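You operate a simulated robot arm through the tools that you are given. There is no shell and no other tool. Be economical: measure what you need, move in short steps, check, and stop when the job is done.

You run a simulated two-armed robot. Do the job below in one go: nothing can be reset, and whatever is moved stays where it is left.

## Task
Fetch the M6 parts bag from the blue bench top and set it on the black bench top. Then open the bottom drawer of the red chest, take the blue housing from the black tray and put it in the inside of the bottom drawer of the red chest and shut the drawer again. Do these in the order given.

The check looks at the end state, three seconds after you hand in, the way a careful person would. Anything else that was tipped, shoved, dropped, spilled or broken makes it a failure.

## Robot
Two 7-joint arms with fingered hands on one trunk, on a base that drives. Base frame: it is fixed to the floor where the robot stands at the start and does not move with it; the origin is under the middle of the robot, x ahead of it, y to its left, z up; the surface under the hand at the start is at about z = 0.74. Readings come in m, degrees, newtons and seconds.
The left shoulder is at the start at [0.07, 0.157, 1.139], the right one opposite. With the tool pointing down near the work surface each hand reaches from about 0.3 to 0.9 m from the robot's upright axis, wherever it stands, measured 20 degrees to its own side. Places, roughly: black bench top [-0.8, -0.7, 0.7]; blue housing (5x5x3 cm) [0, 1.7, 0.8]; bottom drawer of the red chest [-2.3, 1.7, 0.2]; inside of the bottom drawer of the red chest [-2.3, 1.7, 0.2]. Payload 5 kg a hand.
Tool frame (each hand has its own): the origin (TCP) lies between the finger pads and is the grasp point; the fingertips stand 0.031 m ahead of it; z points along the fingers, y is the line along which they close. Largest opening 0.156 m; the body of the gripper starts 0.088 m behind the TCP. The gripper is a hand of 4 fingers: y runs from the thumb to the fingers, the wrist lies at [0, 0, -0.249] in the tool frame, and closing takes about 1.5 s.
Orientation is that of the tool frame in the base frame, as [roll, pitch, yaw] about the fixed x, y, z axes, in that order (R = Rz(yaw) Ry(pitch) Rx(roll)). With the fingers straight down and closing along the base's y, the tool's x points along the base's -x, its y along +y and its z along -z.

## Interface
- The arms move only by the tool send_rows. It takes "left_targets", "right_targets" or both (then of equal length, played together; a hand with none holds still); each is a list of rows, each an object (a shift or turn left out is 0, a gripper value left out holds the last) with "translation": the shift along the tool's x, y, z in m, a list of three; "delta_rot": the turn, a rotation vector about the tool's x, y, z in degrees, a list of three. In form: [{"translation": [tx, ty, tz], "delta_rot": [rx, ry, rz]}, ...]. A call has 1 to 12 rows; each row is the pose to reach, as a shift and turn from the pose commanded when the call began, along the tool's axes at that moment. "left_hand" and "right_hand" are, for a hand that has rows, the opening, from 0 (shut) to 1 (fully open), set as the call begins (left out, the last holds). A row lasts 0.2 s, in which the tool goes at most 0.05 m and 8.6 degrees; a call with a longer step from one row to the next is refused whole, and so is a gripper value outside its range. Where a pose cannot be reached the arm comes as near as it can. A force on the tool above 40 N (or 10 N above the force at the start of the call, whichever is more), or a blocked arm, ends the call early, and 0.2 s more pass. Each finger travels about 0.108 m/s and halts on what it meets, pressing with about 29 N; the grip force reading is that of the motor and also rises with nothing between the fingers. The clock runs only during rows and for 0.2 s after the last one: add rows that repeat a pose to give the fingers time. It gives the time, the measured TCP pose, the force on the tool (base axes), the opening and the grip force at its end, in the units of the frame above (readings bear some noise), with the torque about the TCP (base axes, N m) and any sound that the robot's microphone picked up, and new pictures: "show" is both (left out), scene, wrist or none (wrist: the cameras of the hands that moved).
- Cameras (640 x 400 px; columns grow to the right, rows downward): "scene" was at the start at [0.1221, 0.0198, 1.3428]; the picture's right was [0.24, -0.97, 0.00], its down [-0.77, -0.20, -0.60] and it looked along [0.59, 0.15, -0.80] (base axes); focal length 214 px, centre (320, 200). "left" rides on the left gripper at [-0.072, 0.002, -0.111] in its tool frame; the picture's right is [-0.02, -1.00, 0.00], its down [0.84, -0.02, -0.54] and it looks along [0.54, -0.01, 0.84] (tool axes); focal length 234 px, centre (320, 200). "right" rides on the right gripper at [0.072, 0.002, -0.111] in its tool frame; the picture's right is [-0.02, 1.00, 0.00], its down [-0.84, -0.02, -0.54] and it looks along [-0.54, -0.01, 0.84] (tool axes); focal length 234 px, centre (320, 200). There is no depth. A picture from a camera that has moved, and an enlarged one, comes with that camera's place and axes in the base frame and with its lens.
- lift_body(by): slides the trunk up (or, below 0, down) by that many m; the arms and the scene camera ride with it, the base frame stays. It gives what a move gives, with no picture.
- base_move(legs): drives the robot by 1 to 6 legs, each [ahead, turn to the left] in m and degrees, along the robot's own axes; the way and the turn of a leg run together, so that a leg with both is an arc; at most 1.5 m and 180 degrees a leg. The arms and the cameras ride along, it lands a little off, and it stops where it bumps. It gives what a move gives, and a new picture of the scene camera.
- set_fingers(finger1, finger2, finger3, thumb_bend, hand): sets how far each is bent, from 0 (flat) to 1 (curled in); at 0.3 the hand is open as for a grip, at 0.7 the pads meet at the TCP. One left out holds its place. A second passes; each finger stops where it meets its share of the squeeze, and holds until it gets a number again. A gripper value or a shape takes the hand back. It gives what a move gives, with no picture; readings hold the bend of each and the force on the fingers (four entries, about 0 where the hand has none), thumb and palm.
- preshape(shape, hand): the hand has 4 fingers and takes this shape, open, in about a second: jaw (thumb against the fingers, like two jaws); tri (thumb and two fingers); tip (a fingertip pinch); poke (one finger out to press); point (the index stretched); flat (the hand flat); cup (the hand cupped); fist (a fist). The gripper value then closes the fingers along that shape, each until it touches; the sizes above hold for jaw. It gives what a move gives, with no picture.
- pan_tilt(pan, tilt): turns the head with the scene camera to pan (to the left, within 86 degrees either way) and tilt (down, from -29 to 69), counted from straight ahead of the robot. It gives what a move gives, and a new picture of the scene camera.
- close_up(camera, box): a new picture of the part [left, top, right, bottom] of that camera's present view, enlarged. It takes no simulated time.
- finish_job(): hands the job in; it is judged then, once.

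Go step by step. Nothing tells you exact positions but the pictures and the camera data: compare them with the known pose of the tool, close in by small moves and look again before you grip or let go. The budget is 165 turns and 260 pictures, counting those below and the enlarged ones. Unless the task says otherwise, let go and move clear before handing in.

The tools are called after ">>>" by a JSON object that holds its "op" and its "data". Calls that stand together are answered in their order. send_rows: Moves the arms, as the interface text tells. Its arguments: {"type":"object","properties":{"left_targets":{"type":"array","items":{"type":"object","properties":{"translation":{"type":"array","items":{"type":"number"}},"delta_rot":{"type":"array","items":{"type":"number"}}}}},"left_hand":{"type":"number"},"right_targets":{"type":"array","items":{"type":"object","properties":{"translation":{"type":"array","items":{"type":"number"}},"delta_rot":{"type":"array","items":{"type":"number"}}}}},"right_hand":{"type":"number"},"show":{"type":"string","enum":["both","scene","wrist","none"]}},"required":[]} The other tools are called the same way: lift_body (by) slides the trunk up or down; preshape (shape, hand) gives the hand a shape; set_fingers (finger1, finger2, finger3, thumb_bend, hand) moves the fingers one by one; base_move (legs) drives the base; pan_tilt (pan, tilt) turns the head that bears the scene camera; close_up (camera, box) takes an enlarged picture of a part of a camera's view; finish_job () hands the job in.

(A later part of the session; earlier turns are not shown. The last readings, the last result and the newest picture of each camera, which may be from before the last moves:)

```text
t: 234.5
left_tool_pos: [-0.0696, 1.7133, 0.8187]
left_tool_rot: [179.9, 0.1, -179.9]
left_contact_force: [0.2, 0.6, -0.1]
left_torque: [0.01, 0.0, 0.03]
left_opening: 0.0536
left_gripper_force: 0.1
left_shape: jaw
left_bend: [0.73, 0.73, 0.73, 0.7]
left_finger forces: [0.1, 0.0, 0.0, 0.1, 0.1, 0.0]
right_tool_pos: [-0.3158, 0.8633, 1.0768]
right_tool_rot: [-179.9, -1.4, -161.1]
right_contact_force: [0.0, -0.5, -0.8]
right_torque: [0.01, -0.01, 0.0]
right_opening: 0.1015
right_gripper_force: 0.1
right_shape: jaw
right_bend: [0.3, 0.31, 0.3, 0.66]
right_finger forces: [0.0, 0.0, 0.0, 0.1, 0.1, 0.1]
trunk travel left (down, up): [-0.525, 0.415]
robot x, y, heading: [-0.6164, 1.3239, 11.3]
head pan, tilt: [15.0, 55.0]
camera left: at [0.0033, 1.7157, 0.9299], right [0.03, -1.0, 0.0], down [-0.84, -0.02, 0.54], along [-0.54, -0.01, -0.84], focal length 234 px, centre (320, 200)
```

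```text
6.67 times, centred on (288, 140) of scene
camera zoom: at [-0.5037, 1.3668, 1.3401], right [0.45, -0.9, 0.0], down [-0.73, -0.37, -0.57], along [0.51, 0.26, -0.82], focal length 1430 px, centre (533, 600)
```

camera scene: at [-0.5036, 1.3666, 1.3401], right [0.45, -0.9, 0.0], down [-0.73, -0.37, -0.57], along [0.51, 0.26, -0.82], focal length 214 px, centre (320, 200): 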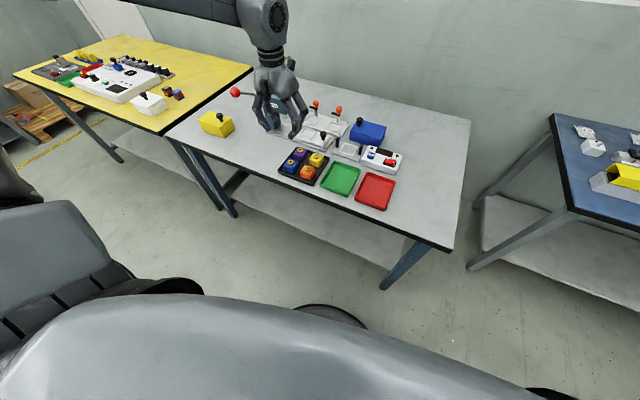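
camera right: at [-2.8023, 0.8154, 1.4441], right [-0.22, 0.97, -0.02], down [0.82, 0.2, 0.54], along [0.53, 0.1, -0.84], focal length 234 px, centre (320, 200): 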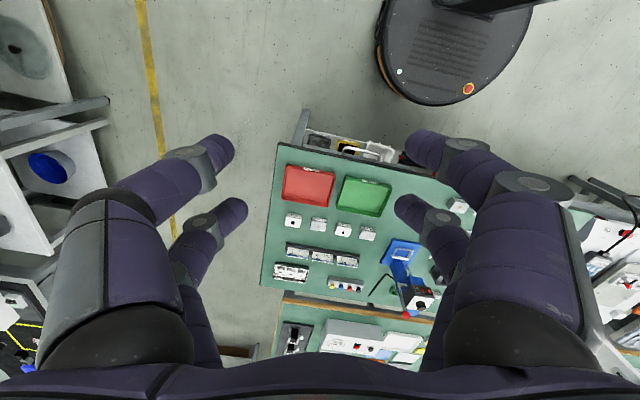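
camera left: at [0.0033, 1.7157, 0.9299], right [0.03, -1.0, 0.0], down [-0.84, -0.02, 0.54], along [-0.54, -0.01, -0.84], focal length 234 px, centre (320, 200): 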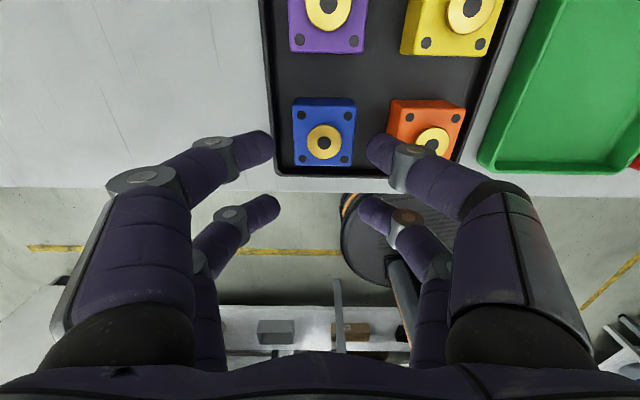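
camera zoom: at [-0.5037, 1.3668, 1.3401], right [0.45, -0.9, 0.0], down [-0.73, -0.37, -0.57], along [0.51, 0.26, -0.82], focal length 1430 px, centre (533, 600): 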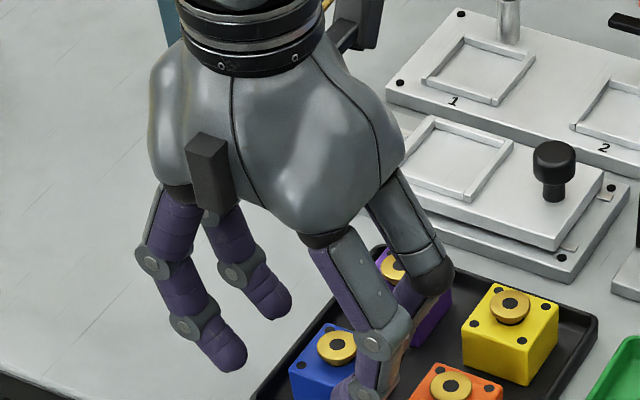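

The leaning fingers would nudge the orange part this way. I'll rise and re-orient the hand to close front-to-back with a forward tilt, so one finger goes straight down into the gap behind blue and the other comes in over the free front side.

>>> {"op": "send_rows", "data": {"left_targets": [{"translation": [0.004, 0, -0.03], "delta_rot": [-2.3, -2.3, 7.24]}, {"translation": [0.008, 0, -0.06], "delta_rot": [-4.6, -4.6, 14.5]}, {"translation": [0.012, 0, -0.09], "delta_rot": [-6.85, -6.85, 21.7]}, {"translation": [0.016, 0, -0.12], "delta_rot": [-9.1, -9.1, 29]}, {"translation": [0.02, 0, -0.13], "delta_rot": [-11.4, -11.4, 36.2]}, {"translation": [0.02, 0, -0.13], "delta_rot": [-13.7, -13.7, 43.5]}, {"translation": [0.02, 0, -0.13], "delta_rot": [-16, -16, 50.7]}, {"translation": [0.02, 0, -0.13], "delta_rot": [-18.3, -18.3, 58]}, {"translation": [0.02, 0, -0.13], "delta_rot": [-20.6, -20.6, 65.2]}, {"translation": [0.02, 0, -0.13], "delta_rot": [-22.8, -22.8, 72.4]}, {"translation": [0.02, 0, -0.13], "delta_rot": [-25.1, -25.1, 79.7]}, {"translation": [0.02, 0, -0.13], "delta_rot": [-27.4, -27.4, 86.9]}]}}

```text
t: 237.1
left_tool_pos: [-0.0905, 1.7136, 0.9463]
left_tool_rot: [145.0, -0.1, 90.0]
left_contact_force: [-0.6, -0.5, 0.0]
left_torque: [-0.03, 0.02, -0.05]
left_opening: 0.0534
left_gripper_force: 0.1
left_shape: jaw
left_bend: [0.73, 0.73, 0.73, 0.7]
left_finger forces: [0.1, 0.0, 0.0, 0.1, 0.0, 0.1]
right_tool_pos: [-0.3164, 0.8657, 1.0774]
right_tool_rot: [-179.9, -1.4, -161.1]
right_contact_force: [0.3, -1.1, 0.8]
right_torque: [-0.03, 0.01, 0.03]
right_opening: 0.1013
right_gripper_force: 0.0
right_shape: jaw
right_bend: [0.3, 0.31, 0.3, 0.66]
right_finger forces: [0.0, 0.1, 0.0, 0.0, 0.0, 0.0]
trunk travel left (down, up): [-0.525, 0.415]
robot x, y, heading: [-0.6211, 1.322, 11.6]
head pan, tilt: [15.0, 55.0]
camera scene: at [-0.5037, 1.3678, 1.3401], right [0.45, -0.9, 0.0], down [-0.73, -0.37, -0.57], along [0.51, 0.26, -0.82], focal length 214 px, centre (320, 200)
camera left: at [-0.1517, 1.6417, 1.0381], right [-0.82, -0.02, -0.57], down [-0.33, 0.84, 0.44], along [0.47, 0.55, -0.69], focal length 234 px, centre (320, 200)
```

scene: 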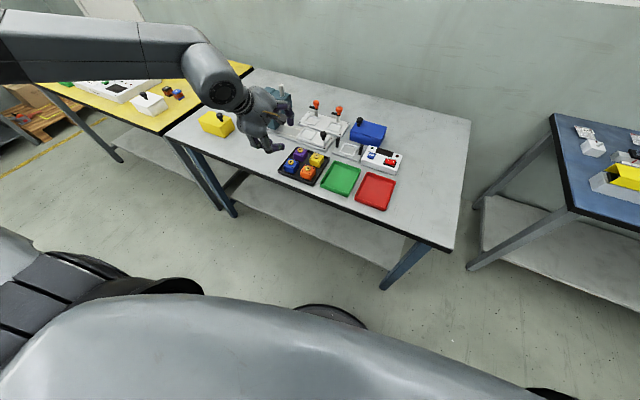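
left: 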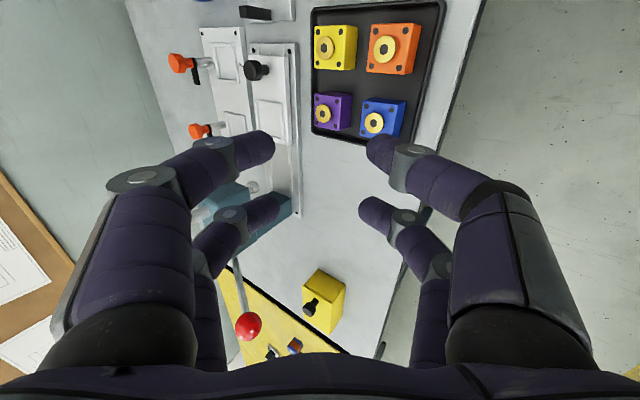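

A tilted grip would meet the housing at uneven heights, so I'll drop that. Instead I'll go back to the square pose and first nudge blue about 13 mm away from orange by its top boss, to make finger room.

>>> {"op": "send_rows", "data": {"left_targets": [{"delta_rot": [2.3, 2.3, -7.24]}, {"delta_rot": [4.6, 4.6, -14.5]}, {"delta_rot": [6.85, 6.85, -21.7]}, {"delta_rot": [9.1, 9.1, -29]}, {"delta_rot": [11.4, 11.4, -36.2]}, {"delta_rot": [13.7, 13.7, -43.5]}, {"delta_rot": [16, 16, -50.7]}, {"delta_rot": [18.3, 18.3, -58]}, {"delta_rot": [20.6, 20.6, -65.2]}, {"translation": [0, 0.008, 0.006], "delta_rot": [22.8, 22.8, -72.4]}, {"translation": [0, 0.0164, 0.0115], "delta_rot": [25.1, 25.1, -79.7]}, {"translation": [0, 0.0164, 0.0115], "delta_rot": [27.4, 27.4, -86.9]}], "left_hand": 0.25, "show": "none"}}

>>> {"op": "send_rows", "data": {"left_targets": [{"translation": [0, 0, 0.04]}, {"translation": [0, 0, 0.08]}, {"translation": [0, 0, 0.12]}, {"translation": [0, 0, 0.12]}], "show": "wrist"}}

>>> {"op": "close_up", "data": {"camera": "left", "box": [220, 100, 420, 225]}}

```text
t: 239.7
left_tool_pos: [-0.0703, 1.7118, 0.9486]
left_tool_rot: [-179.9, 0.0, -179.8]
left_contact_force: [-0.2, -0.3, 0.4]
left_torque: [-0.02, -0.05, 0.01]
left_opening: 0.0393
left_gripper_force: 0.1
left_shape: jaw
left_bend: [0.73, 0.73, 0.73, 0.7]
left_finger forces: [0.1, 0.1, 0.1, 0.1, 0.2, 0.0]
right_tool_pos: [-0.3154, 0.8649, 1.0782]
right_tool_rot: [-179.9, -1.4, -161.1]
right_contact_force: [0.9, -0.7, 0.0]
right_torque: [-0.04, 0.04, -0.02]
right_opening: 0.1014
right_gripper_force: 0.0
right_shape: jaw
right_bend: [0.3, 0.31, 0.3, 0.66]
right_finger forces: [0.0, 0.0, 0.1, 0.1, 0.1, 0.1]
trunk travel left (down, up): [-0.525, 0.415]
robot x, y, heading: [-0.62, 1.3241, 11.4]
head pan, tilt: [15.0, 55.0]
```

```text
t: 240.7
left_tool_pos: [-0.0738, 1.7108, 0.8259]
left_tool_rot: [-180.0, 0.1, -179.8]
left_contact_force: [0.1, -0.8, -0.4]
left_torque: [0.01, 0.0, -0.01]
left_opening: 0.0398
left_gripper_force: 0.2
left_shape: jaw
left_bend: [0.73, 0.73, 0.73, 0.7]
left_finger forces: [0.0, 0.0, 0.0, 0.0, 0.0, 0.0]
right_tool_pos: [-0.3153, 0.8639, 1.0758]
right_tool_rot: [-179.8, -1.3, -161.1]
right_contact_force: [-0.1, -0.5, 0.1]
right_torque: [0.01, 0.0, 0.04]
right_opening: 0.1013
right_gripper_force: 0.1
right_shape: jaw
right_bend: [0.3, 0.31, 0.3, 0.66]
right_finger forces: [0.1, 0.1, 0.0, 0.0, 0.0, 0.0]
trunk travel left (down, up): [-0.525, 0.415]
robot x, y, heading: [-0.6159, 1.3272, 11.4]
head pan, tilt: [15.0, 55.0]
camera left: at [-0.0009, 1.7128, 0.9367], right [0.03, -1.0, 0.0], down [-0.84, -0.02, 0.54], along [-0.54, -0.01, -0.84], focal length 234 px, centre (320, 200)
```

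left: 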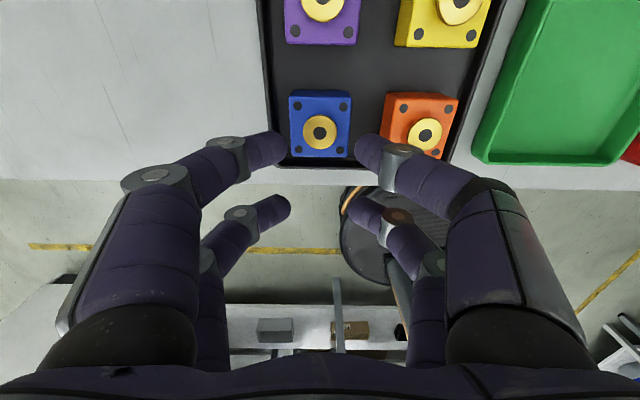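

```text
3.20 times, centred on (320, 162) of left
camera zoom: at [-0.0009, 1.7128, 0.9367], right [0.03, -1.0, 0.0], down [-0.84, -0.02, 0.54], along [-0.54, -0.01, -0.84], focal length 749 px, centre (320, 320)
```

zoom: 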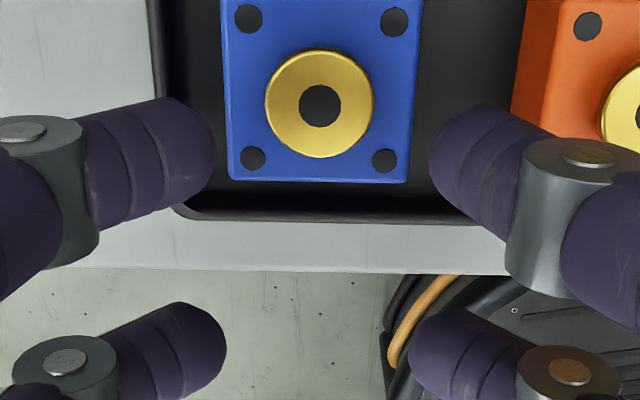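

>>> {"op": "send_rows", "data": {"left_targets": [{"translation": [-0.004, 0, 0]}, {"translation": [-0.004, 0, 0]}, {"translation": [-0.004, 0, 0.01]}, {"translation": [-0.004, 0, 0.018]}, {"translation": [-0.004, 0, 0.018]}], "left_hand": 0.2, "show": "none"}}

>>> {"op": "close_up", "data": {"camera": "left", "box": [220, 100, 420, 225]}}

>>> {"op": "close_up", "data": {"camera": "scene", "box": [256, 125, 336, 175]}}

```text
t: 241.9
left_tool_pos: [-0.0675, 1.7102, 0.8078]
left_tool_rot: [179.9, 0.0, -179.9]
left_contact_force: [-0.3, 0.2, -1.3]
left_torque: [0.0, -0.05, 0.01]
left_opening: 0.0318
left_gripper_force: 0.0
left_shape: jaw
left_bend: [0.73, 0.73, 0.73, 0.7]
left_finger forces: [0.0, 0.0, 0.0, 0.1, 0.0, 0.0]
right_tool_pos: [-0.3149, 0.8638, 1.0772]
right_tool_rot: [-179.8, -1.3, -161.1]
right_contact_force: [-0.6, 0.4, 0.5]
right_torque: [0.03, 0.0, 0.03]
right_opening: 0.1015
right_gripper_force: 0.1
right_shape: jaw
right_bend: [0.3, 0.31, 0.3, 0.66]
right_finger forces: [0.1, 0.1, 0.0, 0.0, 0.0, 0.1]
trunk travel left (down, up): [-0.525, 0.415]
robot x, y, heading: [-0.619, 1.3227, 11.5]
head pan, tilt: [15.0, 55.0]
```

```text
3.20 times, centred on (320, 162) of left
camera zoom: at [0.0059, 1.7132, 0.9189], right [0.03, -1.0, 0.0], down [-0.84, -0.02, 0.54], along [-0.54, -0.01, -0.84], focal length 749 px, centre (320, 320)
```

zoom: 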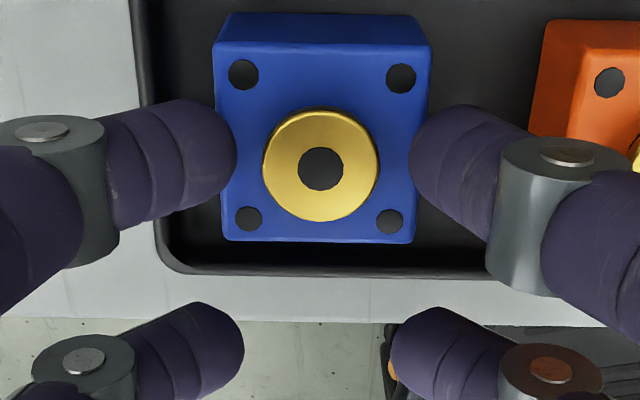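

```text
8.00 times, centred on (296, 150) of scene
camera zoom: at [-0.5032, 1.3669, 1.3401], right [0.45, -0.9, 0.0], down [-0.73, -0.37, -0.57], along [0.51, 0.26, -0.82], focal length 1716 px, centre (512, 600)
```

zoom: 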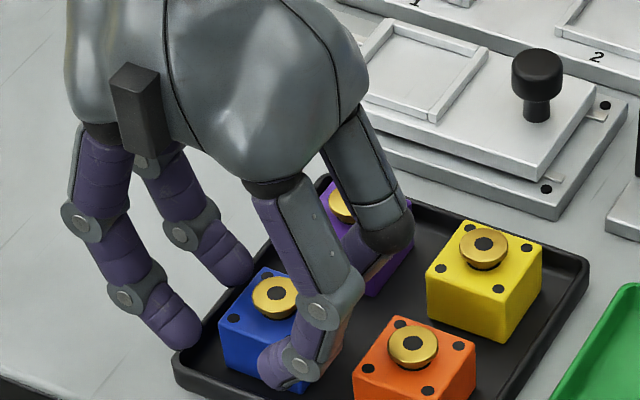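

>>> {"op": "send_rows", "data": {"left_targets": [{"translation": [0, 0, 0.002]}, {"translation": [0, 0, 0.003]}, {"translation": [0, 0, 0.003]}], "show": "none"}}

>>> {"op": "send_rows", "data": {"left_targets": [{"translation": [0, 0.004, 0]}, {"translation": [0, 0.008, 0]}, {"translation": [0, 0.012, 0]}, {"translation": [0, 0.014, 0]}, {"translation": [0, 0.014, 0]}], "show": "none"}}

>>> {"op": "close_up", "data": {"camera": "left", "box": [220, 100, 420, 225]}}

```text
t: 242.7
left_tool_pos: [-0.0673, 1.711, 0.8066]
left_tool_rot: [180.0, -0.1, -179.8]
left_contact_force: [-0.6, 0.1, -0.4]
left_torque: [0.03, -0.02, -0.04]
left_opening: 0.0318
left_gripper_force: 0.0
left_shape: jaw
left_bend: [0.73, 0.73, 0.73, 0.7]
left_finger forces: [0.0, 0.0, 0.0, 0.0, 0.0, 0.0]
right_tool_pos: [-0.314, 0.8638, 1.0768]
right_tool_rot: [-179.9, -1.4, -161.1]
right_contact_force: [-0.1, -0.1, 0.7]
right_torque: [0.01, -0.02, 0.01]
right_opening: 0.1014
right_gripper_force: 0.1
right_shape: jaw
right_bend: [0.3, 0.31, 0.3, 0.66]
right_finger forces: [0.0, 0.0, 0.0, 0.0, 0.0, 0.0]
trunk travel left (down, up): [-0.525, 0.415]
robot x, y, heading: [-0.6147, 1.3242, 11.4]
head pan, tilt: [15.0, 55.0]
```

```text
t: 243.9
left_tool_pos: [-0.0648, 1.7248, 0.805]
left_tool_rot: [179.9, 0.0, -179.9]
left_contact_force: [0.0, -0.6, 0.8]
left_torque: [0.01, -0.02, -0.02]
left_opening: 0.0318
left_gripper_force: 0.1
left_shape: jaw
left_bend: [0.73, 0.73, 0.73, 0.7]
left_finger forces: [0.1, 0.0, 0.0, 0.0, 0.5, 0.0]
right_tool_pos: [-0.316, 0.8645, 1.077]
right_tool_rot: [-179.9, -1.4, -161.1]
right_contact_force: [-0.3, 0.1, 0.0]
right_torque: [0.0, -0.04, 0.02]
right_opening: 0.1017
right_gripper_force: 0.0
right_shape: jaw
right_bend: [0.3, 0.31, 0.3, 0.66]
right_finger forces: [0.1, 0.0, 0.0, 0.0, 0.1, 0.0]
trunk travel left (down, up): [-0.525, 0.415]
robot x, y, heading: [-0.6214, 1.3254, 11.4]
head pan, tilt: [15.0, 55.0]
```

```text
3.20 times, centred on (320, 162) of left
camera zoom: at [0.0074, 1.7282, 0.9165], right [0.03, -1.0, 0.0], down [-0.84, -0.02, 0.54], along [-0.54, -0.01, -0.84], focal length 749 px, centre (320, 320)
```

zoom: 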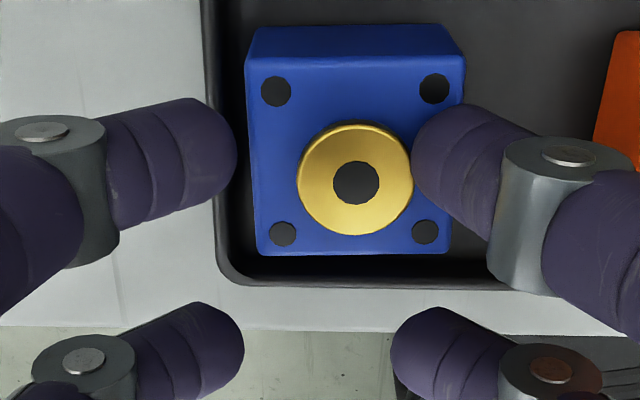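

The boss push works: blue has slid about 7 mm. I'll push 6 mm more.

>>> {"op": "send_rows", "data": {"left_targets": [{"translation": [0, 0.003, 0]}, {"translation": [0, 0.006, 0]}, {"translation": [0, 0.006, 0]}], "show": "none"}}

>>> {"op": "send_rows", "data": {"left_targets": [{"translation": [0, -0.005, 0]}, {"translation": [0, -0.005, -0.03]}, {"translation": [0, -0.005, -0.03]}], "left_hand": 0.34, "show": "none"}}

>>> {"op": "close_up", "data": {"camera": "left", "box": [220, 75, 420, 200]}}

```text
t: 244.7
left_tool_pos: [-0.0644, 1.7317, 0.8065]
left_tool_rot: [180.0, 0.0, -179.8]
left_contact_force: [-0.4, -0.5, 0.1]
left_torque: [-0.01, -0.02, -0.02]
left_opening: 0.0317
left_gripper_force: 0.0
left_shape: jaw
left_bend: [0.73, 0.73, 0.73, 0.7]
left_finger forces: [0.0, 0.0, 0.0, 0.1, 0.5, 0.0]
right_tool_pos: [-0.3148, 0.8642, 1.0768]
right_tool_rot: [-179.8, -1.4, -161.1]
right_contact_force: [0.1, 0.0, -0.4]
right_torque: [0.02, 0.01, 0.0]
right_opening: 0.1011
right_gripper_force: 0.2
right_shape: jaw
right_bend: [0.3, 0.31, 0.3, 0.66]
right_finger forces: [0.1, 0.0, 0.0, 0.1, 0.0, 0.1]
trunk travel left (down, up): [-0.525, 0.415]
robot x, y, heading: [-0.6211, 1.3211, 11.4]
head pan, tilt: [15.0, 55.0]
```

```text
t: 245.5
left_tool_pos: [-0.065, 1.728, 0.8391]
left_tool_rot: [-180.0, -0.1, -179.9]
left_contact_force: [0.6, -0.6, -0.5]
left_torque: [-0.03, 0.02, 0.0]
left_opening: 0.0525
left_gripper_force: 0.0
left_shape: jaw
left_bend: [0.73, 0.73, 0.73, 0.7]
left_finger forces: [0.1, 0.0, 0.1, 0.0, 0.0, 0.0]
right_tool_pos: [-0.3153, 0.8638, 1.0771]
right_tool_rot: [-179.9, -1.5, -161.1]
right_contact_force: [-1.1, -0.2, 0.3]
right_torque: [-0.06, -0.02, 0.05]
right_opening: 0.1017
right_gripper_force: 0.1
right_shape: jaw
right_bend: [0.3, 0.31, 0.3, 0.66]
right_finger forces: [0.0, 0.1, 0.0, 0.0, 0.1, 0.1]
trunk travel left (down, up): [-0.525, 0.415]
robot x, y, heading: [-0.6183, 1.3245, 11.7]
head pan, tilt: [15.0, 55.0]
```

```text
3.20 times, centred on (320, 138) of left
camera zoom: at [0.0082, 1.7299, 0.9488], right [0.03, -1.0, 0.0], down [-0.84, -0.02, 0.55], along [-0.55, -0.01, -0.84], focal length 749 px, centre (320, 400)
```

zoom: 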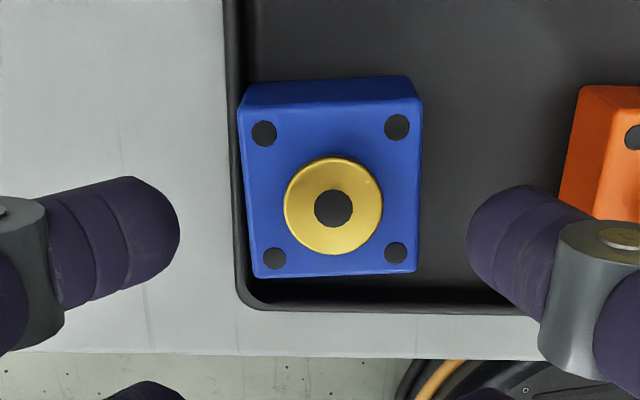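

Blue now has about 35 mm of clearance to orange. I'll centre on it, narrow the opening slightly and descend.

>>> {"op": "send_rows", "data": {"left_targets": [{"translation": [0.005, -0.001, 0]}, {"translation": [0.005, -0.001, 0.02]}, {"translation": [0.005, -0.001, 0.035]}, {"translation": [0.005, -0.001, 0.044]}, {"translation": [0.005, -0.001, 0.044]}], "left_hand": 0.3, "show": "none"}}

>>> {"op": "close_up", "data": {"camera": "left", "box": [220, 100, 420, 225]}}

>>> {"op": "close_up", "data": {"camera": "scene", "box": [256, 125, 336, 175]}}

```text
t: 246.7
left_tool_pos: [-0.0716, 1.7263, 0.7926]
left_tool_rot: [179.9, -0.1, -180.0]
left_contact_force: [0.2, 0.3, -0.4]
left_torque: [-0.02, 0.01, -0.01]
left_opening: 0.0472
left_gripper_force: 0.1
left_shape: jaw
left_bend: [0.73, 0.73, 0.73, 0.7]
left_finger forces: [0.0, 0.0, 0.1, 0.1, 0.0, 0.0]
right_tool_pos: [-0.3162, 0.8636, 1.0767]
right_tool_rot: [-180.0, -1.5, -161.1]
right_contact_force: [-0.4, -0.6, 0.2]
right_torque: [0.05, 0.0, -0.03]
right_opening: 0.1015
right_gripper_force: 0.0
right_shape: jaw
right_bend: [0.3, 0.31, 0.3, 0.66]
right_finger forces: [0.1, 0.0, 0.0, 0.0, 0.0, 0.0]
trunk travel left (down, up): [-0.525, 0.415]
robot x, y, heading: [-0.6186, 1.3238, 11.5]
head pan, tilt: [15.0, 55.0]
```

```text
3.20 times, centred on (320, 162) of left
camera zoom: at [0.0025, 1.7285, 0.9037], right [0.03, -1.0, 0.0], down [-0.84, -0.02, 0.54], along [-0.54, -0.01, -0.84], focal length 749 px, centre (320, 320)
```

zoom: 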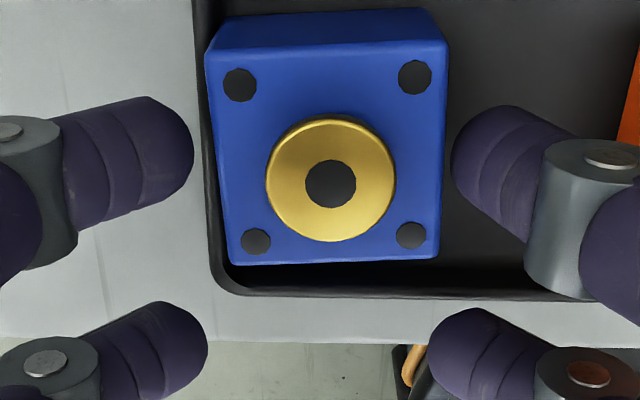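

```text
8.00 times, centred on (296, 150) of scene
camera zoom: at [-0.5032, 1.3669, 1.3401], right [0.45, -0.9, 0.0], down [-0.73, -0.37, -0.57], along [0.51, 0.26, -0.82], focal length 1716 px, centre (512, 600)
```

zoom: 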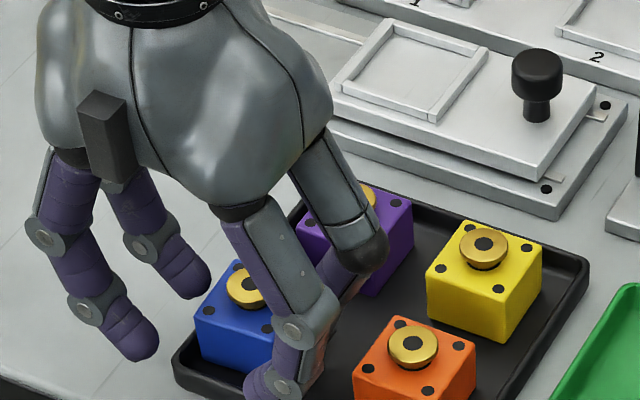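

>>> {"op": "send_rows", "data": {"left_targets": [{"translation": [0, 0, 0.003]}, {"translation": [0, 0, 0.006]}, {"translation": [0, 0, 0.006]}], "show": "none"}}

>>> {"op": "send_rows", "data": {"left_targets": [{}, {}, {}, {}, {}], "left_hand": 0.0, "show": "wrist"}}

```text
t: 247.5
left_tool_pos: [-0.0709, 1.7266, 0.7885]
left_tool_rot: [180.0, 0.1, -179.9]
left_contact_force: [-1.4, -1.2, 9.8]
left_torque: [-0.34, 0.21, -0.01]
left_opening: 0.0476
left_gripper_force: 0.0
left_shape: jaw
left_bend: [0.73, 0.73, 0.75, 0.7]
left_finger forces: [0.0, 0.0, 9.6, 0.0, 0.0, 0.0]
right_tool_pos: [-0.3166, 0.8642, 1.0768]
right_tool_rot: [-179.9, -1.4, -161.1]
right_contact_force: [-0.1, 0.7, 0.0]
right_torque: [0.01, 0.0, 0.0]
right_opening: 0.1015
right_gripper_force: 0.1
right_shape: jaw
right_bend: [0.3, 0.31, 0.3, 0.66]
right_finger forces: [0.0, 0.0, 0.0, 0.0, 0.0, 0.0]
trunk travel left (down, up): [-0.525, 0.415]
robot x, y, heading: [-0.6163, 1.3237, 11.6]
head pan, tilt: [15.0, 55.0]
```

```text
t: 248.7
left_tool_pos: [-0.0721, 1.7296, 0.7862]
left_tool_rot: [179.9, 0.1, -179.9]
left_contact_force: [-0.7, 26.3, 14.6]
left_torque: [1.06, 0.02, -0.7]
left_opening: 0.031
left_gripper_force: 28.5
left_shape: jaw
left_bend: [0.73, 0.72, 0.79, 0.7]
left_finger forces: [29.2, 29.9, 0.0, 0.1, 32.5, 0.0]
right_tool_pos: [-0.3163, 0.8665, 1.0781]
right_tool_rot: [-179.8, -1.4, -161.1]
right_contact_force: [0.8, -0.1, 1.4]
right_torque: [0.03, 0.03, -0.02]
right_opening: 0.1013
right_gripper_force: 0.1
right_shape: jaw
right_bend: [0.3, 0.31, 0.3, 0.66]
right_finger forces: [0.0, 0.0, 0.0, 0.0, 0.0, 0.1]
trunk travel left (down, up): [-0.525, 0.415]
robot x, y, heading: [-0.6165, 1.3236, 11.6]
head pan, tilt: [15.0, 55.0]
camera left: at [0.0018, 1.7314, 0.8977], right [0.03, -1.0, 0.0], down [-0.84, -0.02, 0.54], along [-0.54, -0.01, -0.84], focal length 234 px, centre (320, 200)
```

left: 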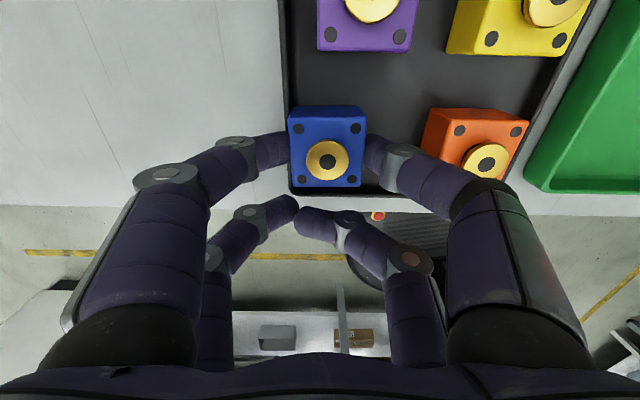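

The idle fingers are pressing the tray rim. I'll release, rise 4 mm and grip again clear of it.

>>> {"op": "send_rows", "data": {"left_targets": [{}, {}, {}, {"translation": [0.0, -0.001, -0.004]}, {"translation": [0.0, -0.001, -0.004]}], "left_hand": 0.3, "show": "none"}}

>>> {"op": "close_up", "data": {"camera": "left", "box": [220, 100, 420, 225]}}

>>> {"op": "close_up", "data": {"camera": "scene", "box": [256, 125, 336, 175]}}

```text
t: 249.9
left_tool_pos: [-0.0708, 1.7255, 0.7909]
left_tool_rot: [-180.0, 0.0, -179.9]
left_contact_force: [-0.3, 0.3, -0.1]
left_torque: [0.0, -0.02, -0.01]
left_opening: 0.0466
left_gripper_force: 0.0
left_shape: jaw
left_bend: [0.74, 0.74, 0.74, 0.7]
left_finger forces: [0.0, 0.1, 0.0, 0.1, 0.0, 0.1]
right_tool_pos: [-0.3156, 0.8639, 1.0769]
right_tool_rot: [-179.9, -1.4, -161.1]
right_contact_force: [1.1, 0.7, -0.6]
right_torque: [-0.01, 0.0, 0.04]
right_opening: 0.1017
right_gripper_force: 0.0
right_shape: jaw
right_bend: [0.3, 0.31, 0.3, 0.66]
right_finger forces: [0.0, 0.0, 0.0, 0.0, 0.0, 0.0]
trunk travel left (down, up): [-0.525, 0.415]
robot x, y, heading: [-0.6178, 1.3203, 11.6]
head pan, tilt: [15.0, 55.0]
```

```text
3.20 times, centred on (320, 162) of left
camera zoom: at [0.0022, 1.7272, 0.9004], right [0.03, -1.0, 0.0], down [-0.84, -0.02, 0.55], along [-0.55, -0.01, -0.84], focal length 749 px, centre (320, 320)
```

zoom: 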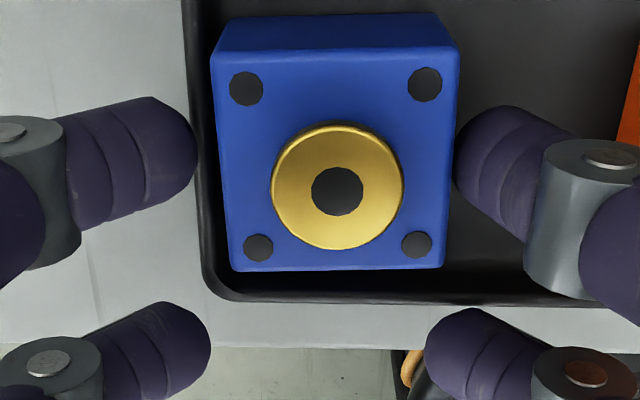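

```text
8.00 times, centred on (296, 150) of scene
camera zoom: at [-0.5033, 1.3672, 1.34], right [0.45, -0.9, 0.0], down [-0.73, -0.37, -0.57], along [0.51, 0.26, -0.82], focal length 1716 px, centre (512, 600)
```

zoom: 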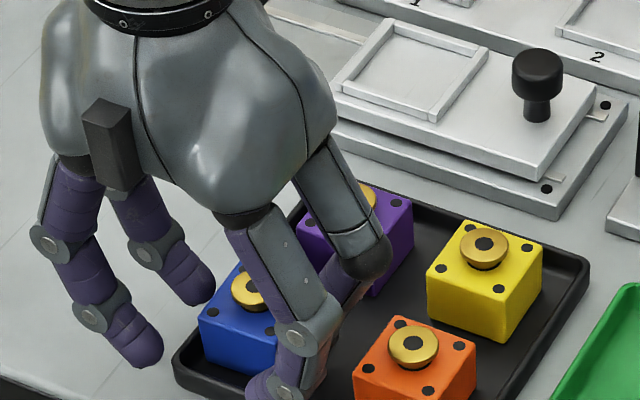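

>>> {"op": "send_rows", "data": {"left_targets": [{"translation": [0.005, -0.002, 0]}, {"translation": [0.005, -0.002, 0]}], "show": "none"}}

>>> {"op": "send_rows", "data": {"left_targets": [{}, {}, {}, {}, {}], "left_hand": 0.0, "show": "wrist"}}

```text
t: 250.5
left_tool_pos: [-0.0771, 1.7233, 0.7903]
left_tool_rot: [179.9, 0.0, -180.0]
left_contact_force: [-0.2, -0.4, 0.1]
left_torque: [0.0, 0.04, 0.03]
left_opening: 0.0468
left_gripper_force: 0.2
left_shape: jaw
left_bend: [0.74, 0.74, 0.74, 0.7]
left_finger forces: [0.1, 0.1, 0.1, 0.0, 0.0, 0.0]
right_tool_pos: [-0.3155, 0.8638, 1.0762]
right_tool_rot: [-180.0, -1.4, -161.1]
right_contact_force: [-0.1, 0.3, 0.2]
right_torque: [0.01, -0.02, -0.02]
right_opening: 0.1016
right_gripper_force: 0.0
right_shape: jaw
right_bend: [0.3, 0.31, 0.3, 0.66]
right_finger forces: [0.1, 0.0, 0.0, 0.0, 0.0, 0.0]
trunk travel left (down, up): [-0.525, 0.415]
robot x, y, heading: [-0.6128, 1.3259, 11.4]
head pan, tilt: [15.0, 55.0]
```

```text
t: 251.7
left_tool_pos: [-0.0764, 1.7231, 0.7913]
left_tool_rot: [179.9, -0.1, -180.0]
left_contact_force: [-0.6, -0.5, 0.1]
left_torque: [-0.01, 0.0, 0.02]
left_opening: 0.0202
left_gripper_force: 29.0
left_shape: jaw
left_bend: [0.73, 0.7, 0.7, 0.7]
left_finger forces: [25.7, 0.0, 0.0, 0.0, 25.7, 0.0]
right_tool_pos: [-0.3158, 0.8647, 1.0763]
right_tool_rot: [-179.8, -1.3, -161.1]
right_contact_force: [-0.5, 0.8, -0.6]
right_torque: [-0.02, -0.01, 0.0]
right_opening: 0.1016
right_gripper_force: 0.1
right_shape: jaw
right_bend: [0.3, 0.31, 0.3, 0.66]
right_finger forces: [0.0, 0.1, 0.0, 0.0, 0.1, 0.0]
trunk travel left (down, up): [-0.525, 0.415]
robot x, y, heading: [-0.6163, 1.3184, 11.2]
head pan, tilt: [15.0, 55.0]
camera left: at [-0.0027, 1.7261, 0.9019], right [0.03, -1.0, 0.0], down [-0.84, -0.02, 0.54], along [-0.54, -0.01, -0.84], focal length 234 px, centre (320, 200)
```

left: 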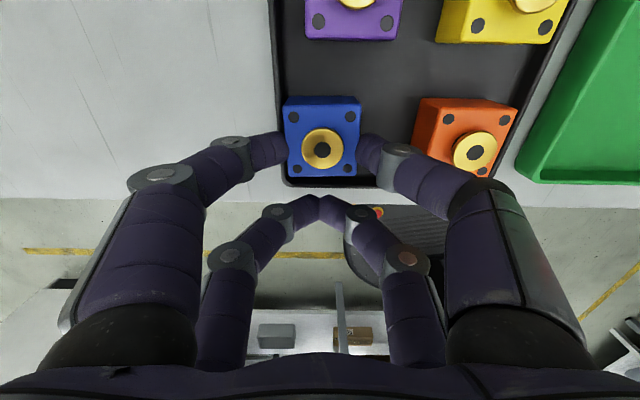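

A clean pinch: only the two active fingers carry force, about 26 N each, with no outside load. I'll lift.

>>> {"op": "send_rows", "data": {"left_targets": [{"translation": [0, 0, -0.01]}, {"translation": [0, 0, -0.03]}, {"translation": [0, 0, -0.06]}, {"translation": [0, 0, -0.1]}, {"translation": [0, 0, -0.14]}, {"translation": [0, 0, -0.16]}]}}

```text
t: 253.1
left_tool_pos: [-0.0756, 1.7223, 0.9515]
left_tool_rot: [179.8, 0.1, -180.0]
left_contact_force: [0.3, -0.1, -1.1]
left_torque: [-0.02, 0.03, 0.02]
left_opening: 0.02
left_gripper_force: 29.0
left_shape: jaw
left_bend: [0.73, 0.7, 0.7, 0.7]
left_finger forces: [25.7, 0.1, 0.0, 0.0, 25.7, 0.0]
right_tool_pos: [-0.3148, 0.8648, 1.0771]
right_tool_rot: [-179.9, -1.5, -161.1]
right_contact_force: [-0.4, 0.5, -0.5]
right_torque: [0.02, 0.02, -0.01]
right_opening: 0.1011
right_gripper_force: 0.1
right_shape: jaw
right_bend: [0.3, 0.31, 0.3, 0.66]
right_finger forces: [0.0, 0.0, 0.0, 0.0, 0.0, 0.0]
trunk travel left (down, up): [-0.525, 0.415]
robot x, y, heading: [-0.6134, 1.3233, 11.6]
head pan, tilt: [15.0, 55.0]
camera scene: at [-0.5032, 1.367, 1.34], right [0.45, -0.9, 0.0], down [-0.73, -0.37, -0.57], along [0.51, 0.26, -0.82], focal length 214 px, centre (320, 200)
camera left: at [-0.0026, 1.7245, 1.0613], right [0.03, -1.0, 0.0], down [-0.84, -0.02, 0.55], along [-0.54, -0.01, -0.84], focal length 234 px, centre (320, 200)
```

scene: 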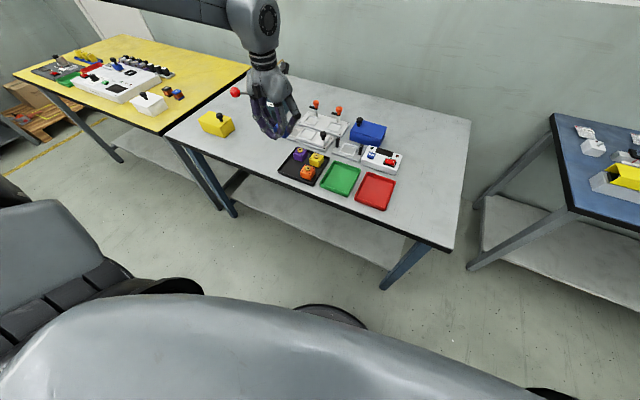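
left: 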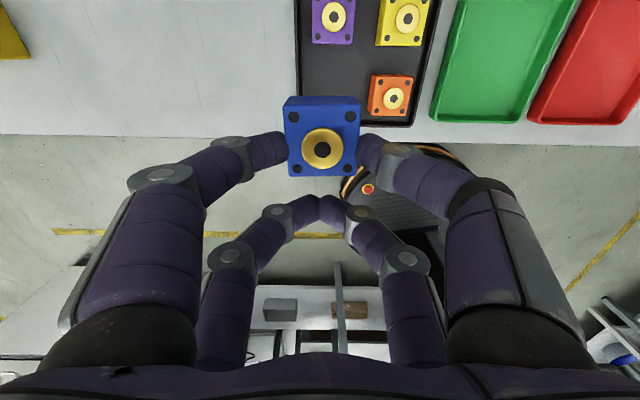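

The blue housing is secured and the other parts are undisturbed. I'll draw it back, raise the trunk and drive back to the chest.

>>> {"op": "send_rows", "data": {"left_targets": [{"translation": [0.04, 0, 0]}, {"translation": [0.08, 0, 0]}, {"translation": [0.12, 0, 0]}, {"translation": [0.16, 0, 0]}, {"translation": [0.2, 0, 0]}, {"translation": [0.2, 0, 0]}], "show": "none"}}

>>> {"op": "lift_body", "data": {"by": 0.3}}

>>> {"op": "base_move", "data": {"legs": [[0, 78], [-1.17, 0], [0, 91]]}}

```text
t: 254.5
left_tool_pos: [-0.2762, 1.7202, 0.9466]
left_tool_rot: [179.9, 0.0, 180.0]
left_contact_force: [0.0, -0.1, -0.5]
left_torque: [0.01, 0.08, 0.05]
left_opening: 0.0201
left_gripper_force: 28.5
left_shape: jaw
left_bend: [0.73, 0.7, 0.7, 0.7]
left_finger forces: [25.7, 0.0, 0.1, 0.0, 25.7, 0.1]
right_tool_pos: [-0.3152, 0.8636, 1.0759]
right_tool_rot: [180.0, -1.5, -161.2]
right_contact_force: [0.2, 0.1, 0.1]
right_torque: [-0.06, 0.02, 0.01]
right_opening: 0.1013
right_gripper_force: 0.0
right_shape: jaw
right_bend: [0.3, 0.31, 0.3, 0.66]
right_finger forces: [0.0, 0.0, 0.0, 0.0, 0.0, 0.0]
trunk travel left (down, up): [-0.525, 0.415]
robot x, y, heading: [-0.6188, 1.3249, 11.6]
head pan, tilt: [15.0, 55.0]
```

```text
t: 257.5
left_tool_pos: [-0.2755, 1.7222, 1.2464]
left_tool_rot: [179.9, -0.1, -179.9]
left_contact_force: [-0.1, -0.4, -1.7]
left_torque: [0.0, 0.06, -0.01]
left_opening: 0.02
left_gripper_force: 28.6
left_shape: jaw
left_bend: [0.73, 0.7, 0.7, 0.7]
left_finger forces: [25.7, 0.1, 0.0, 0.0, 25.7, 0.0]
right_tool_pos: [-0.3154, 0.864, 1.3764]
right_tool_rot: [-179.9, -1.5, -161.1]
right_contact_force: [0.0, 0.1, 0.4]
right_torque: [-0.02, -0.05, -0.01]
right_opening: 0.1012
right_gripper_force: 0.0
right_shape: jaw
right_bend: [0.3, 0.31, 0.3, 0.66]
right_finger forces: [0.1, 0.0, 0.0, 0.0, 0.0, 0.1]
trunk travel left (down, up): [-0.825, 0.115]
robot x, y, heading: [-0.6192, 1.3202, 11.4]
head pan, tilt: [15.0, 55.0]
```

```text
t: 270.5
left_tool_pos: [-1.0214, -0.145, 1.2466]
left_tool_rot: [180.0, -0.1, -11.3]
left_contact_force: [0.3, -0.1, -2.2]
left_torque: [0.0, -0.06, 0.0]
left_opening: 0.0196
left_gripper_force: 29.5
left_shape: jaw
left_bend: [0.73, 0.7, 0.7, 0.7]
left_finger forces: [25.3, 0.0, 0.0, 0.0, 25.3, 0.0]
right_tool_pos: [-0.8136, 0.6879, 1.3753]
right_tool_rot: [-179.9, -1.4, 7.6]
right_contact_force: [0.2, 0.0, 0.1]
right_torque: [0.03, 0.0, 0.0]
right_opening: 0.1013
right_gripper_force: 0.1
right_shape: jaw
right_bend: [0.3, 0.31, 0.3, 0.66]
right_finger forces: [0.1, 0.0, 0.0, 0.0, 0.0, 0.0]
trunk travel left (down, up): [-0.825, 0.115]
robot x, y, heading: [-0.6131, 0.1753, -179.9]
head pan, tilt: [15.0, 55.0]
camera scene: at [-0.729, 0.1605, 1.6401], right [-0.26, 0.97, 0.0], down [0.79, 0.21, -0.57], along [-0.55, -0.15, -0.82], focal length 214 px, centre (320, 200)
```

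scene: 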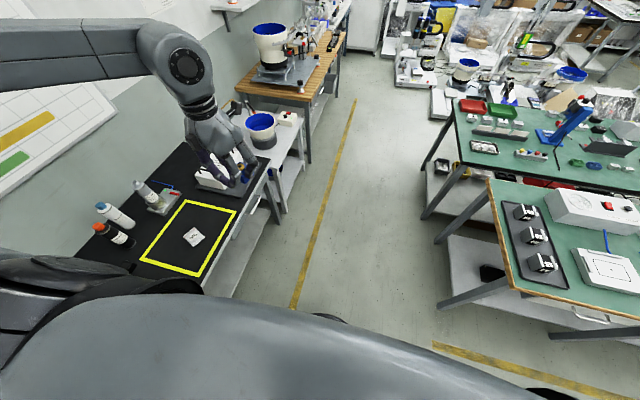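

>>> {"op": "base_move", "data": {"legs": [[0, -3], [1.2, 0], [1.18, 0], [0, -87]]}}

```text
t: 286.5
left_tool_pos: [-3.3513, 0.7283, 1.2472]
left_tool_rot: [179.8, -0.1, -102.1]
left_contact_force: [-0.7, -0.4, -1.7]
left_torque: [-0.05, 0.02, 0.02]
left_opening: 0.0195
left_gripper_force: 29.5
left_shape: jaw
left_bend: [0.73, 0.7, 0.7, 0.7]
left_finger forces: [25.2, 0.1, 0.0, 0.0, 25.1, 0.0]
right_tool_pos: [-2.5215, 0.5079, 1.3762]
right_tool_rot: [-179.9, -1.5, -83.4]
right_contact_force: [-0.5, -0.1, 0.1]
right_torque: [-0.01, 0.04, -0.03]
right_opening: 0.1014
right_gripper_force: 0.1
right_shape: jaw
right_bend: [0.3, 0.31, 0.3, 0.66]
right_finger forces: [0.0, 0.1, 0.1, 0.1, 0.0, 0.0]
trunk travel left (down, up): [-0.825, 0.115]
robot x, y, heading: [-3.0366, 0.3076, 89.1]
head pan, tilt: [15.0, 55.0]
camera scene: at [-3.052, 0.4317, 1.64], right [0.97, 0.25, 0.0], down [0.2, -0.79, -0.57], along [-0.14, 0.56, -0.82], focal length 214 px, centre (320, 200)
```

scene: 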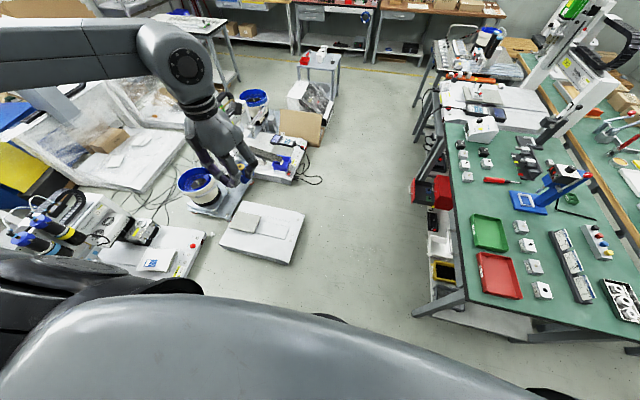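

>>> {"op": "base_move", "data": {"legs": [[0, -3], [1.0, 0], [0, -86]]}}

>>> {"op": "pan_tilt", "data": {"pan": 35, "tilt": 58}}

```text
t: 295.7
left_tool_pos: [-2.6028, 1.6831, 1.2462]
left_tool_rot: [179.8, -0.1, 174.0]
left_contact_force: [0.0, 0.3, -1.5]
left_torque: [0.0, 0.02, -0.02]
left_opening: 0.0197
left_gripper_force: 29.0
left_shape: jaw
left_bend: [0.73, 0.7, 0.7, 0.7]
left_finger forces: [25.1, 0.0, 0.0, 0.0, 25.0, 0.0]
right_tool_pos: [-2.7334, 0.8352, 1.3782]
right_tool_rot: [-179.9, -1.6, -167.3]
right_contact_force: [0.5, 0.3, -0.2]
right_torque: [0.0, 0.01, 0.03]
right_opening: 0.1013
right_gripper_force: 0.1
right_shape: jaw
right_bend: [0.3, 0.31, 0.3, 0.66]
right_finger forces: [0.0, 0.1, 0.1, 0.0, 0.0, 0.0]
trunk travel left (down, up): [-0.825, 0.115]
robot x, y, heading: [-2.9846, 1.3263, 5.5]
head pan, tilt: [15.0, 55.0]
camera scene: at [-2.8667, 1.3552, 1.64], right [0.35, -0.94, 0.0], down [-0.77, -0.28, -0.57], along [0.54, 0.2, -0.82], focal length 214 px, centre (320, 200)
```

scene: 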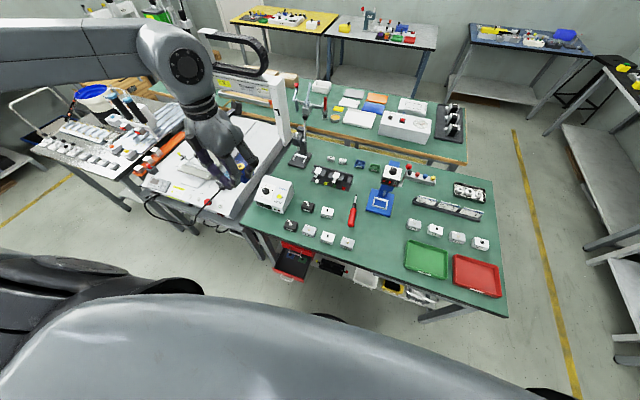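

```text
t: 296.6
left_tool_pos: [-2.6029, 1.6831, 1.246]
left_tool_rot: [179.9, -0.1, 173.8]
left_contact_force: [0.0, -0.1, -2.3]
left_torque: [-0.01, 0.03, 0.01]
left_opening: 0.0195
left_gripper_force: 28.5
left_shape: jaw
left_bend: [0.73, 0.7, 0.7, 0.7]
left_finger forces: [25.0, 0.0, 0.0, 0.1, 25.1, 0.0]
right_tool_pos: [-2.7334, 0.8351, 1.3759]
right_tool_rot: [-179.9, -1.5, -167.2]
right_contact_force: [-0.8, 0.6, -0.1]
right_torque: [-0.04, -0.01, -0.02]
right_opening: 0.1015
right_gripper_force: 0.1
right_shape: jaw
right_bend: [0.3, 0.31, 0.3, 0.66]
right_finger forces: [0.1, 0.0, 0.1, 0.1, 0.0, 0.0]
trunk travel left (down, up): [-0.825, 0.115]
robot x, y, heading: [-2.9845, 1.3245, 5.4]
head pan, tilt: [35.0, 58.0]
camera scene: at [-2.8817, 1.3743, 1.6364], right [0.65, -0.76, 0.0], down [-0.65, -0.55, -0.53], along [0.4, 0.34, -0.85], focal length 214 px, centre (320, 200)
```

scene: 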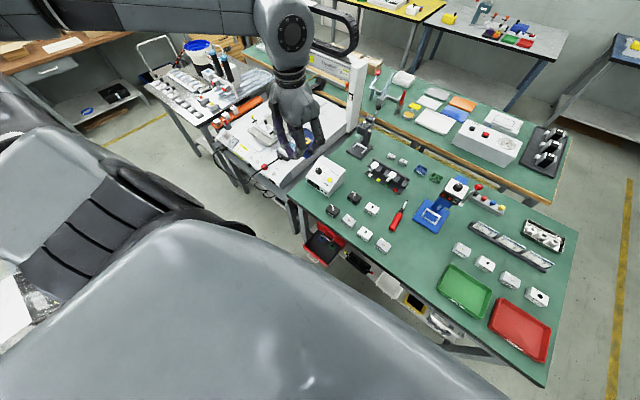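

I'm back at the chest. I'll draw the hand back clear of the table edge, then lower the trunk.

>>> {"op": "send_rows", "data": {"left_targets": [{"translation": [0.04, 0, 0]}, {"translation": [0.08, 0, 0]}, {"translation": [0.11, 0, 0]}, {"translation": [0.11, 0, 0]}], "show": "none"}}

>>> {"op": "lift_body", "data": {"by": -0.4}}

>>> {"op": "pan_tilt", "data": {"pan": 35, "tilt": 50}}

```text
t: 297.6
left_tool_pos: [-2.7103, 1.6964, 1.2494]
left_tool_rot: [-179.9, 0.0, 173.9]
left_contact_force: [0.3, -0.1, -2.1]
left_torque: [-0.02, 0.04, 0.02]
left_opening: 0.0195
left_gripper_force: 29.0
left_shape: jaw
left_bend: [0.73, 0.7, 0.7, 0.7]
left_finger forces: [25.1, 0.0, 0.1, 0.1, 25.0, 0.1]
right_tool_pos: [-2.7329, 0.8362, 1.3767]
right_tool_rot: [-180.0, -1.5, -167.3]
right_contact_force: [0.0, 0.3, 0.1]
right_torque: [0.04, 0.02, 0.02]
right_opening: 0.1014
right_gripper_force: 0.1
right_shape: jaw
right_bend: [0.3, 0.31, 0.3, 0.66]
right_finger forces: [0.0, 0.0, 0.1, 0.0, 0.0, 0.1]
trunk travel left (down, up): [-0.825, 0.115]
robot x, y, heading: [-2.9873, 1.3252, 5.4]
head pan, tilt: [35.0, 58.0]
```

```text
t: 301.4
left_tool_pos: [-2.7102, 1.6954, 0.8495]
left_tool_rot: [179.9, 0.1, 173.9]
left_contact_force: [-0.9, -0.8, -1.7]
left_torque: [0.0, 0.06, -0.01]
left_opening: 0.0197
left_gripper_force: 28.8
left_shape: jaw
left_bend: [0.73, 0.7, 0.7, 0.7]
left_finger forces: [25.0, 0.0, 0.0, 0.0, 25.2, 0.0]
right_tool_pos: [-2.7337, 0.8338, 0.9762]
right_tool_rot: [-179.9, -1.6, -167.4]
right_contact_force: [-1.0, -0.2, 0.2]
right_torque: [-0.01, -0.01, -0.01]
right_opening: 0.1015
right_gripper_force: 0.1
right_shape: jaw
right_bend: [0.3, 0.31, 0.3, 0.66]
right_finger forces: [0.1, 0.0, 0.1, 0.0, 0.1, 0.0]
trunk travel left (down, up): [-0.425, 0.515]
robot x, y, heading: [-2.986, 1.3249, 5.4]
head pan, tilt: [35.0, 58.0]
```

```text
t: 302.1
left_tool_pos: [-2.7105, 1.6956, 0.8488]
left_tool_rot: [179.8, 0.0, 173.9]
left_contact_force: [-0.2, 0.7, -1.3]
left_torque: [0.01, 0.03, 0.0]
left_opening: 0.0197
left_gripper_force: 29.5
left_shape: jaw
left_bend: [0.73, 0.7, 0.7, 0.7]
left_finger forces: [25.1, 0.0, 0.0, 0.0, 25.1, 0.1]
right_tool_pos: [-2.7343, 0.8351, 0.9764]
right_tool_rot: [-179.9, -1.5, -167.3]
right_contact_force: [-0.2, 0.4, -0.4]
right_torque: [0.01, -0.01, -0.02]
right_opening: 0.1012
right_gripper_force: 0.1
right_shape: jaw
right_bend: [0.3, 0.31, 0.3, 0.66]
right_finger forces: [0.0, 0.0, 0.1, 0.0, 0.0, 0.1]
trunk travel left (down, up): [-0.425, 0.515]
robot x, y, heading: [-2.9806, 1.324, 5.4]
head pan, tilt: [35.0, 50.0]
camera scene: at [-2.8757, 1.3797, 1.2465], right [0.65, -0.76, 0.0], down [-0.58, -0.5, -0.64], along [0.49, 0.42, -0.77], focal length 214 px, centre (320, 200)
```

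scene: 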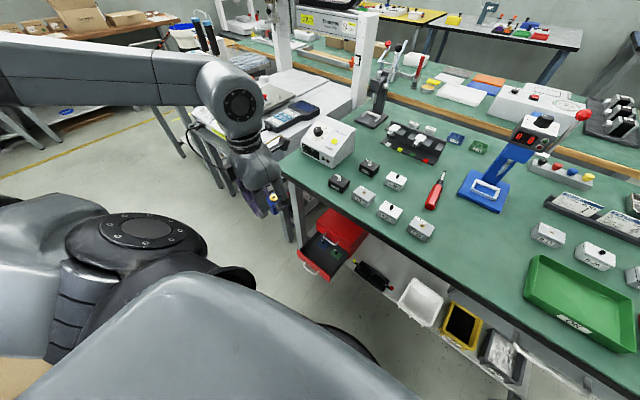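

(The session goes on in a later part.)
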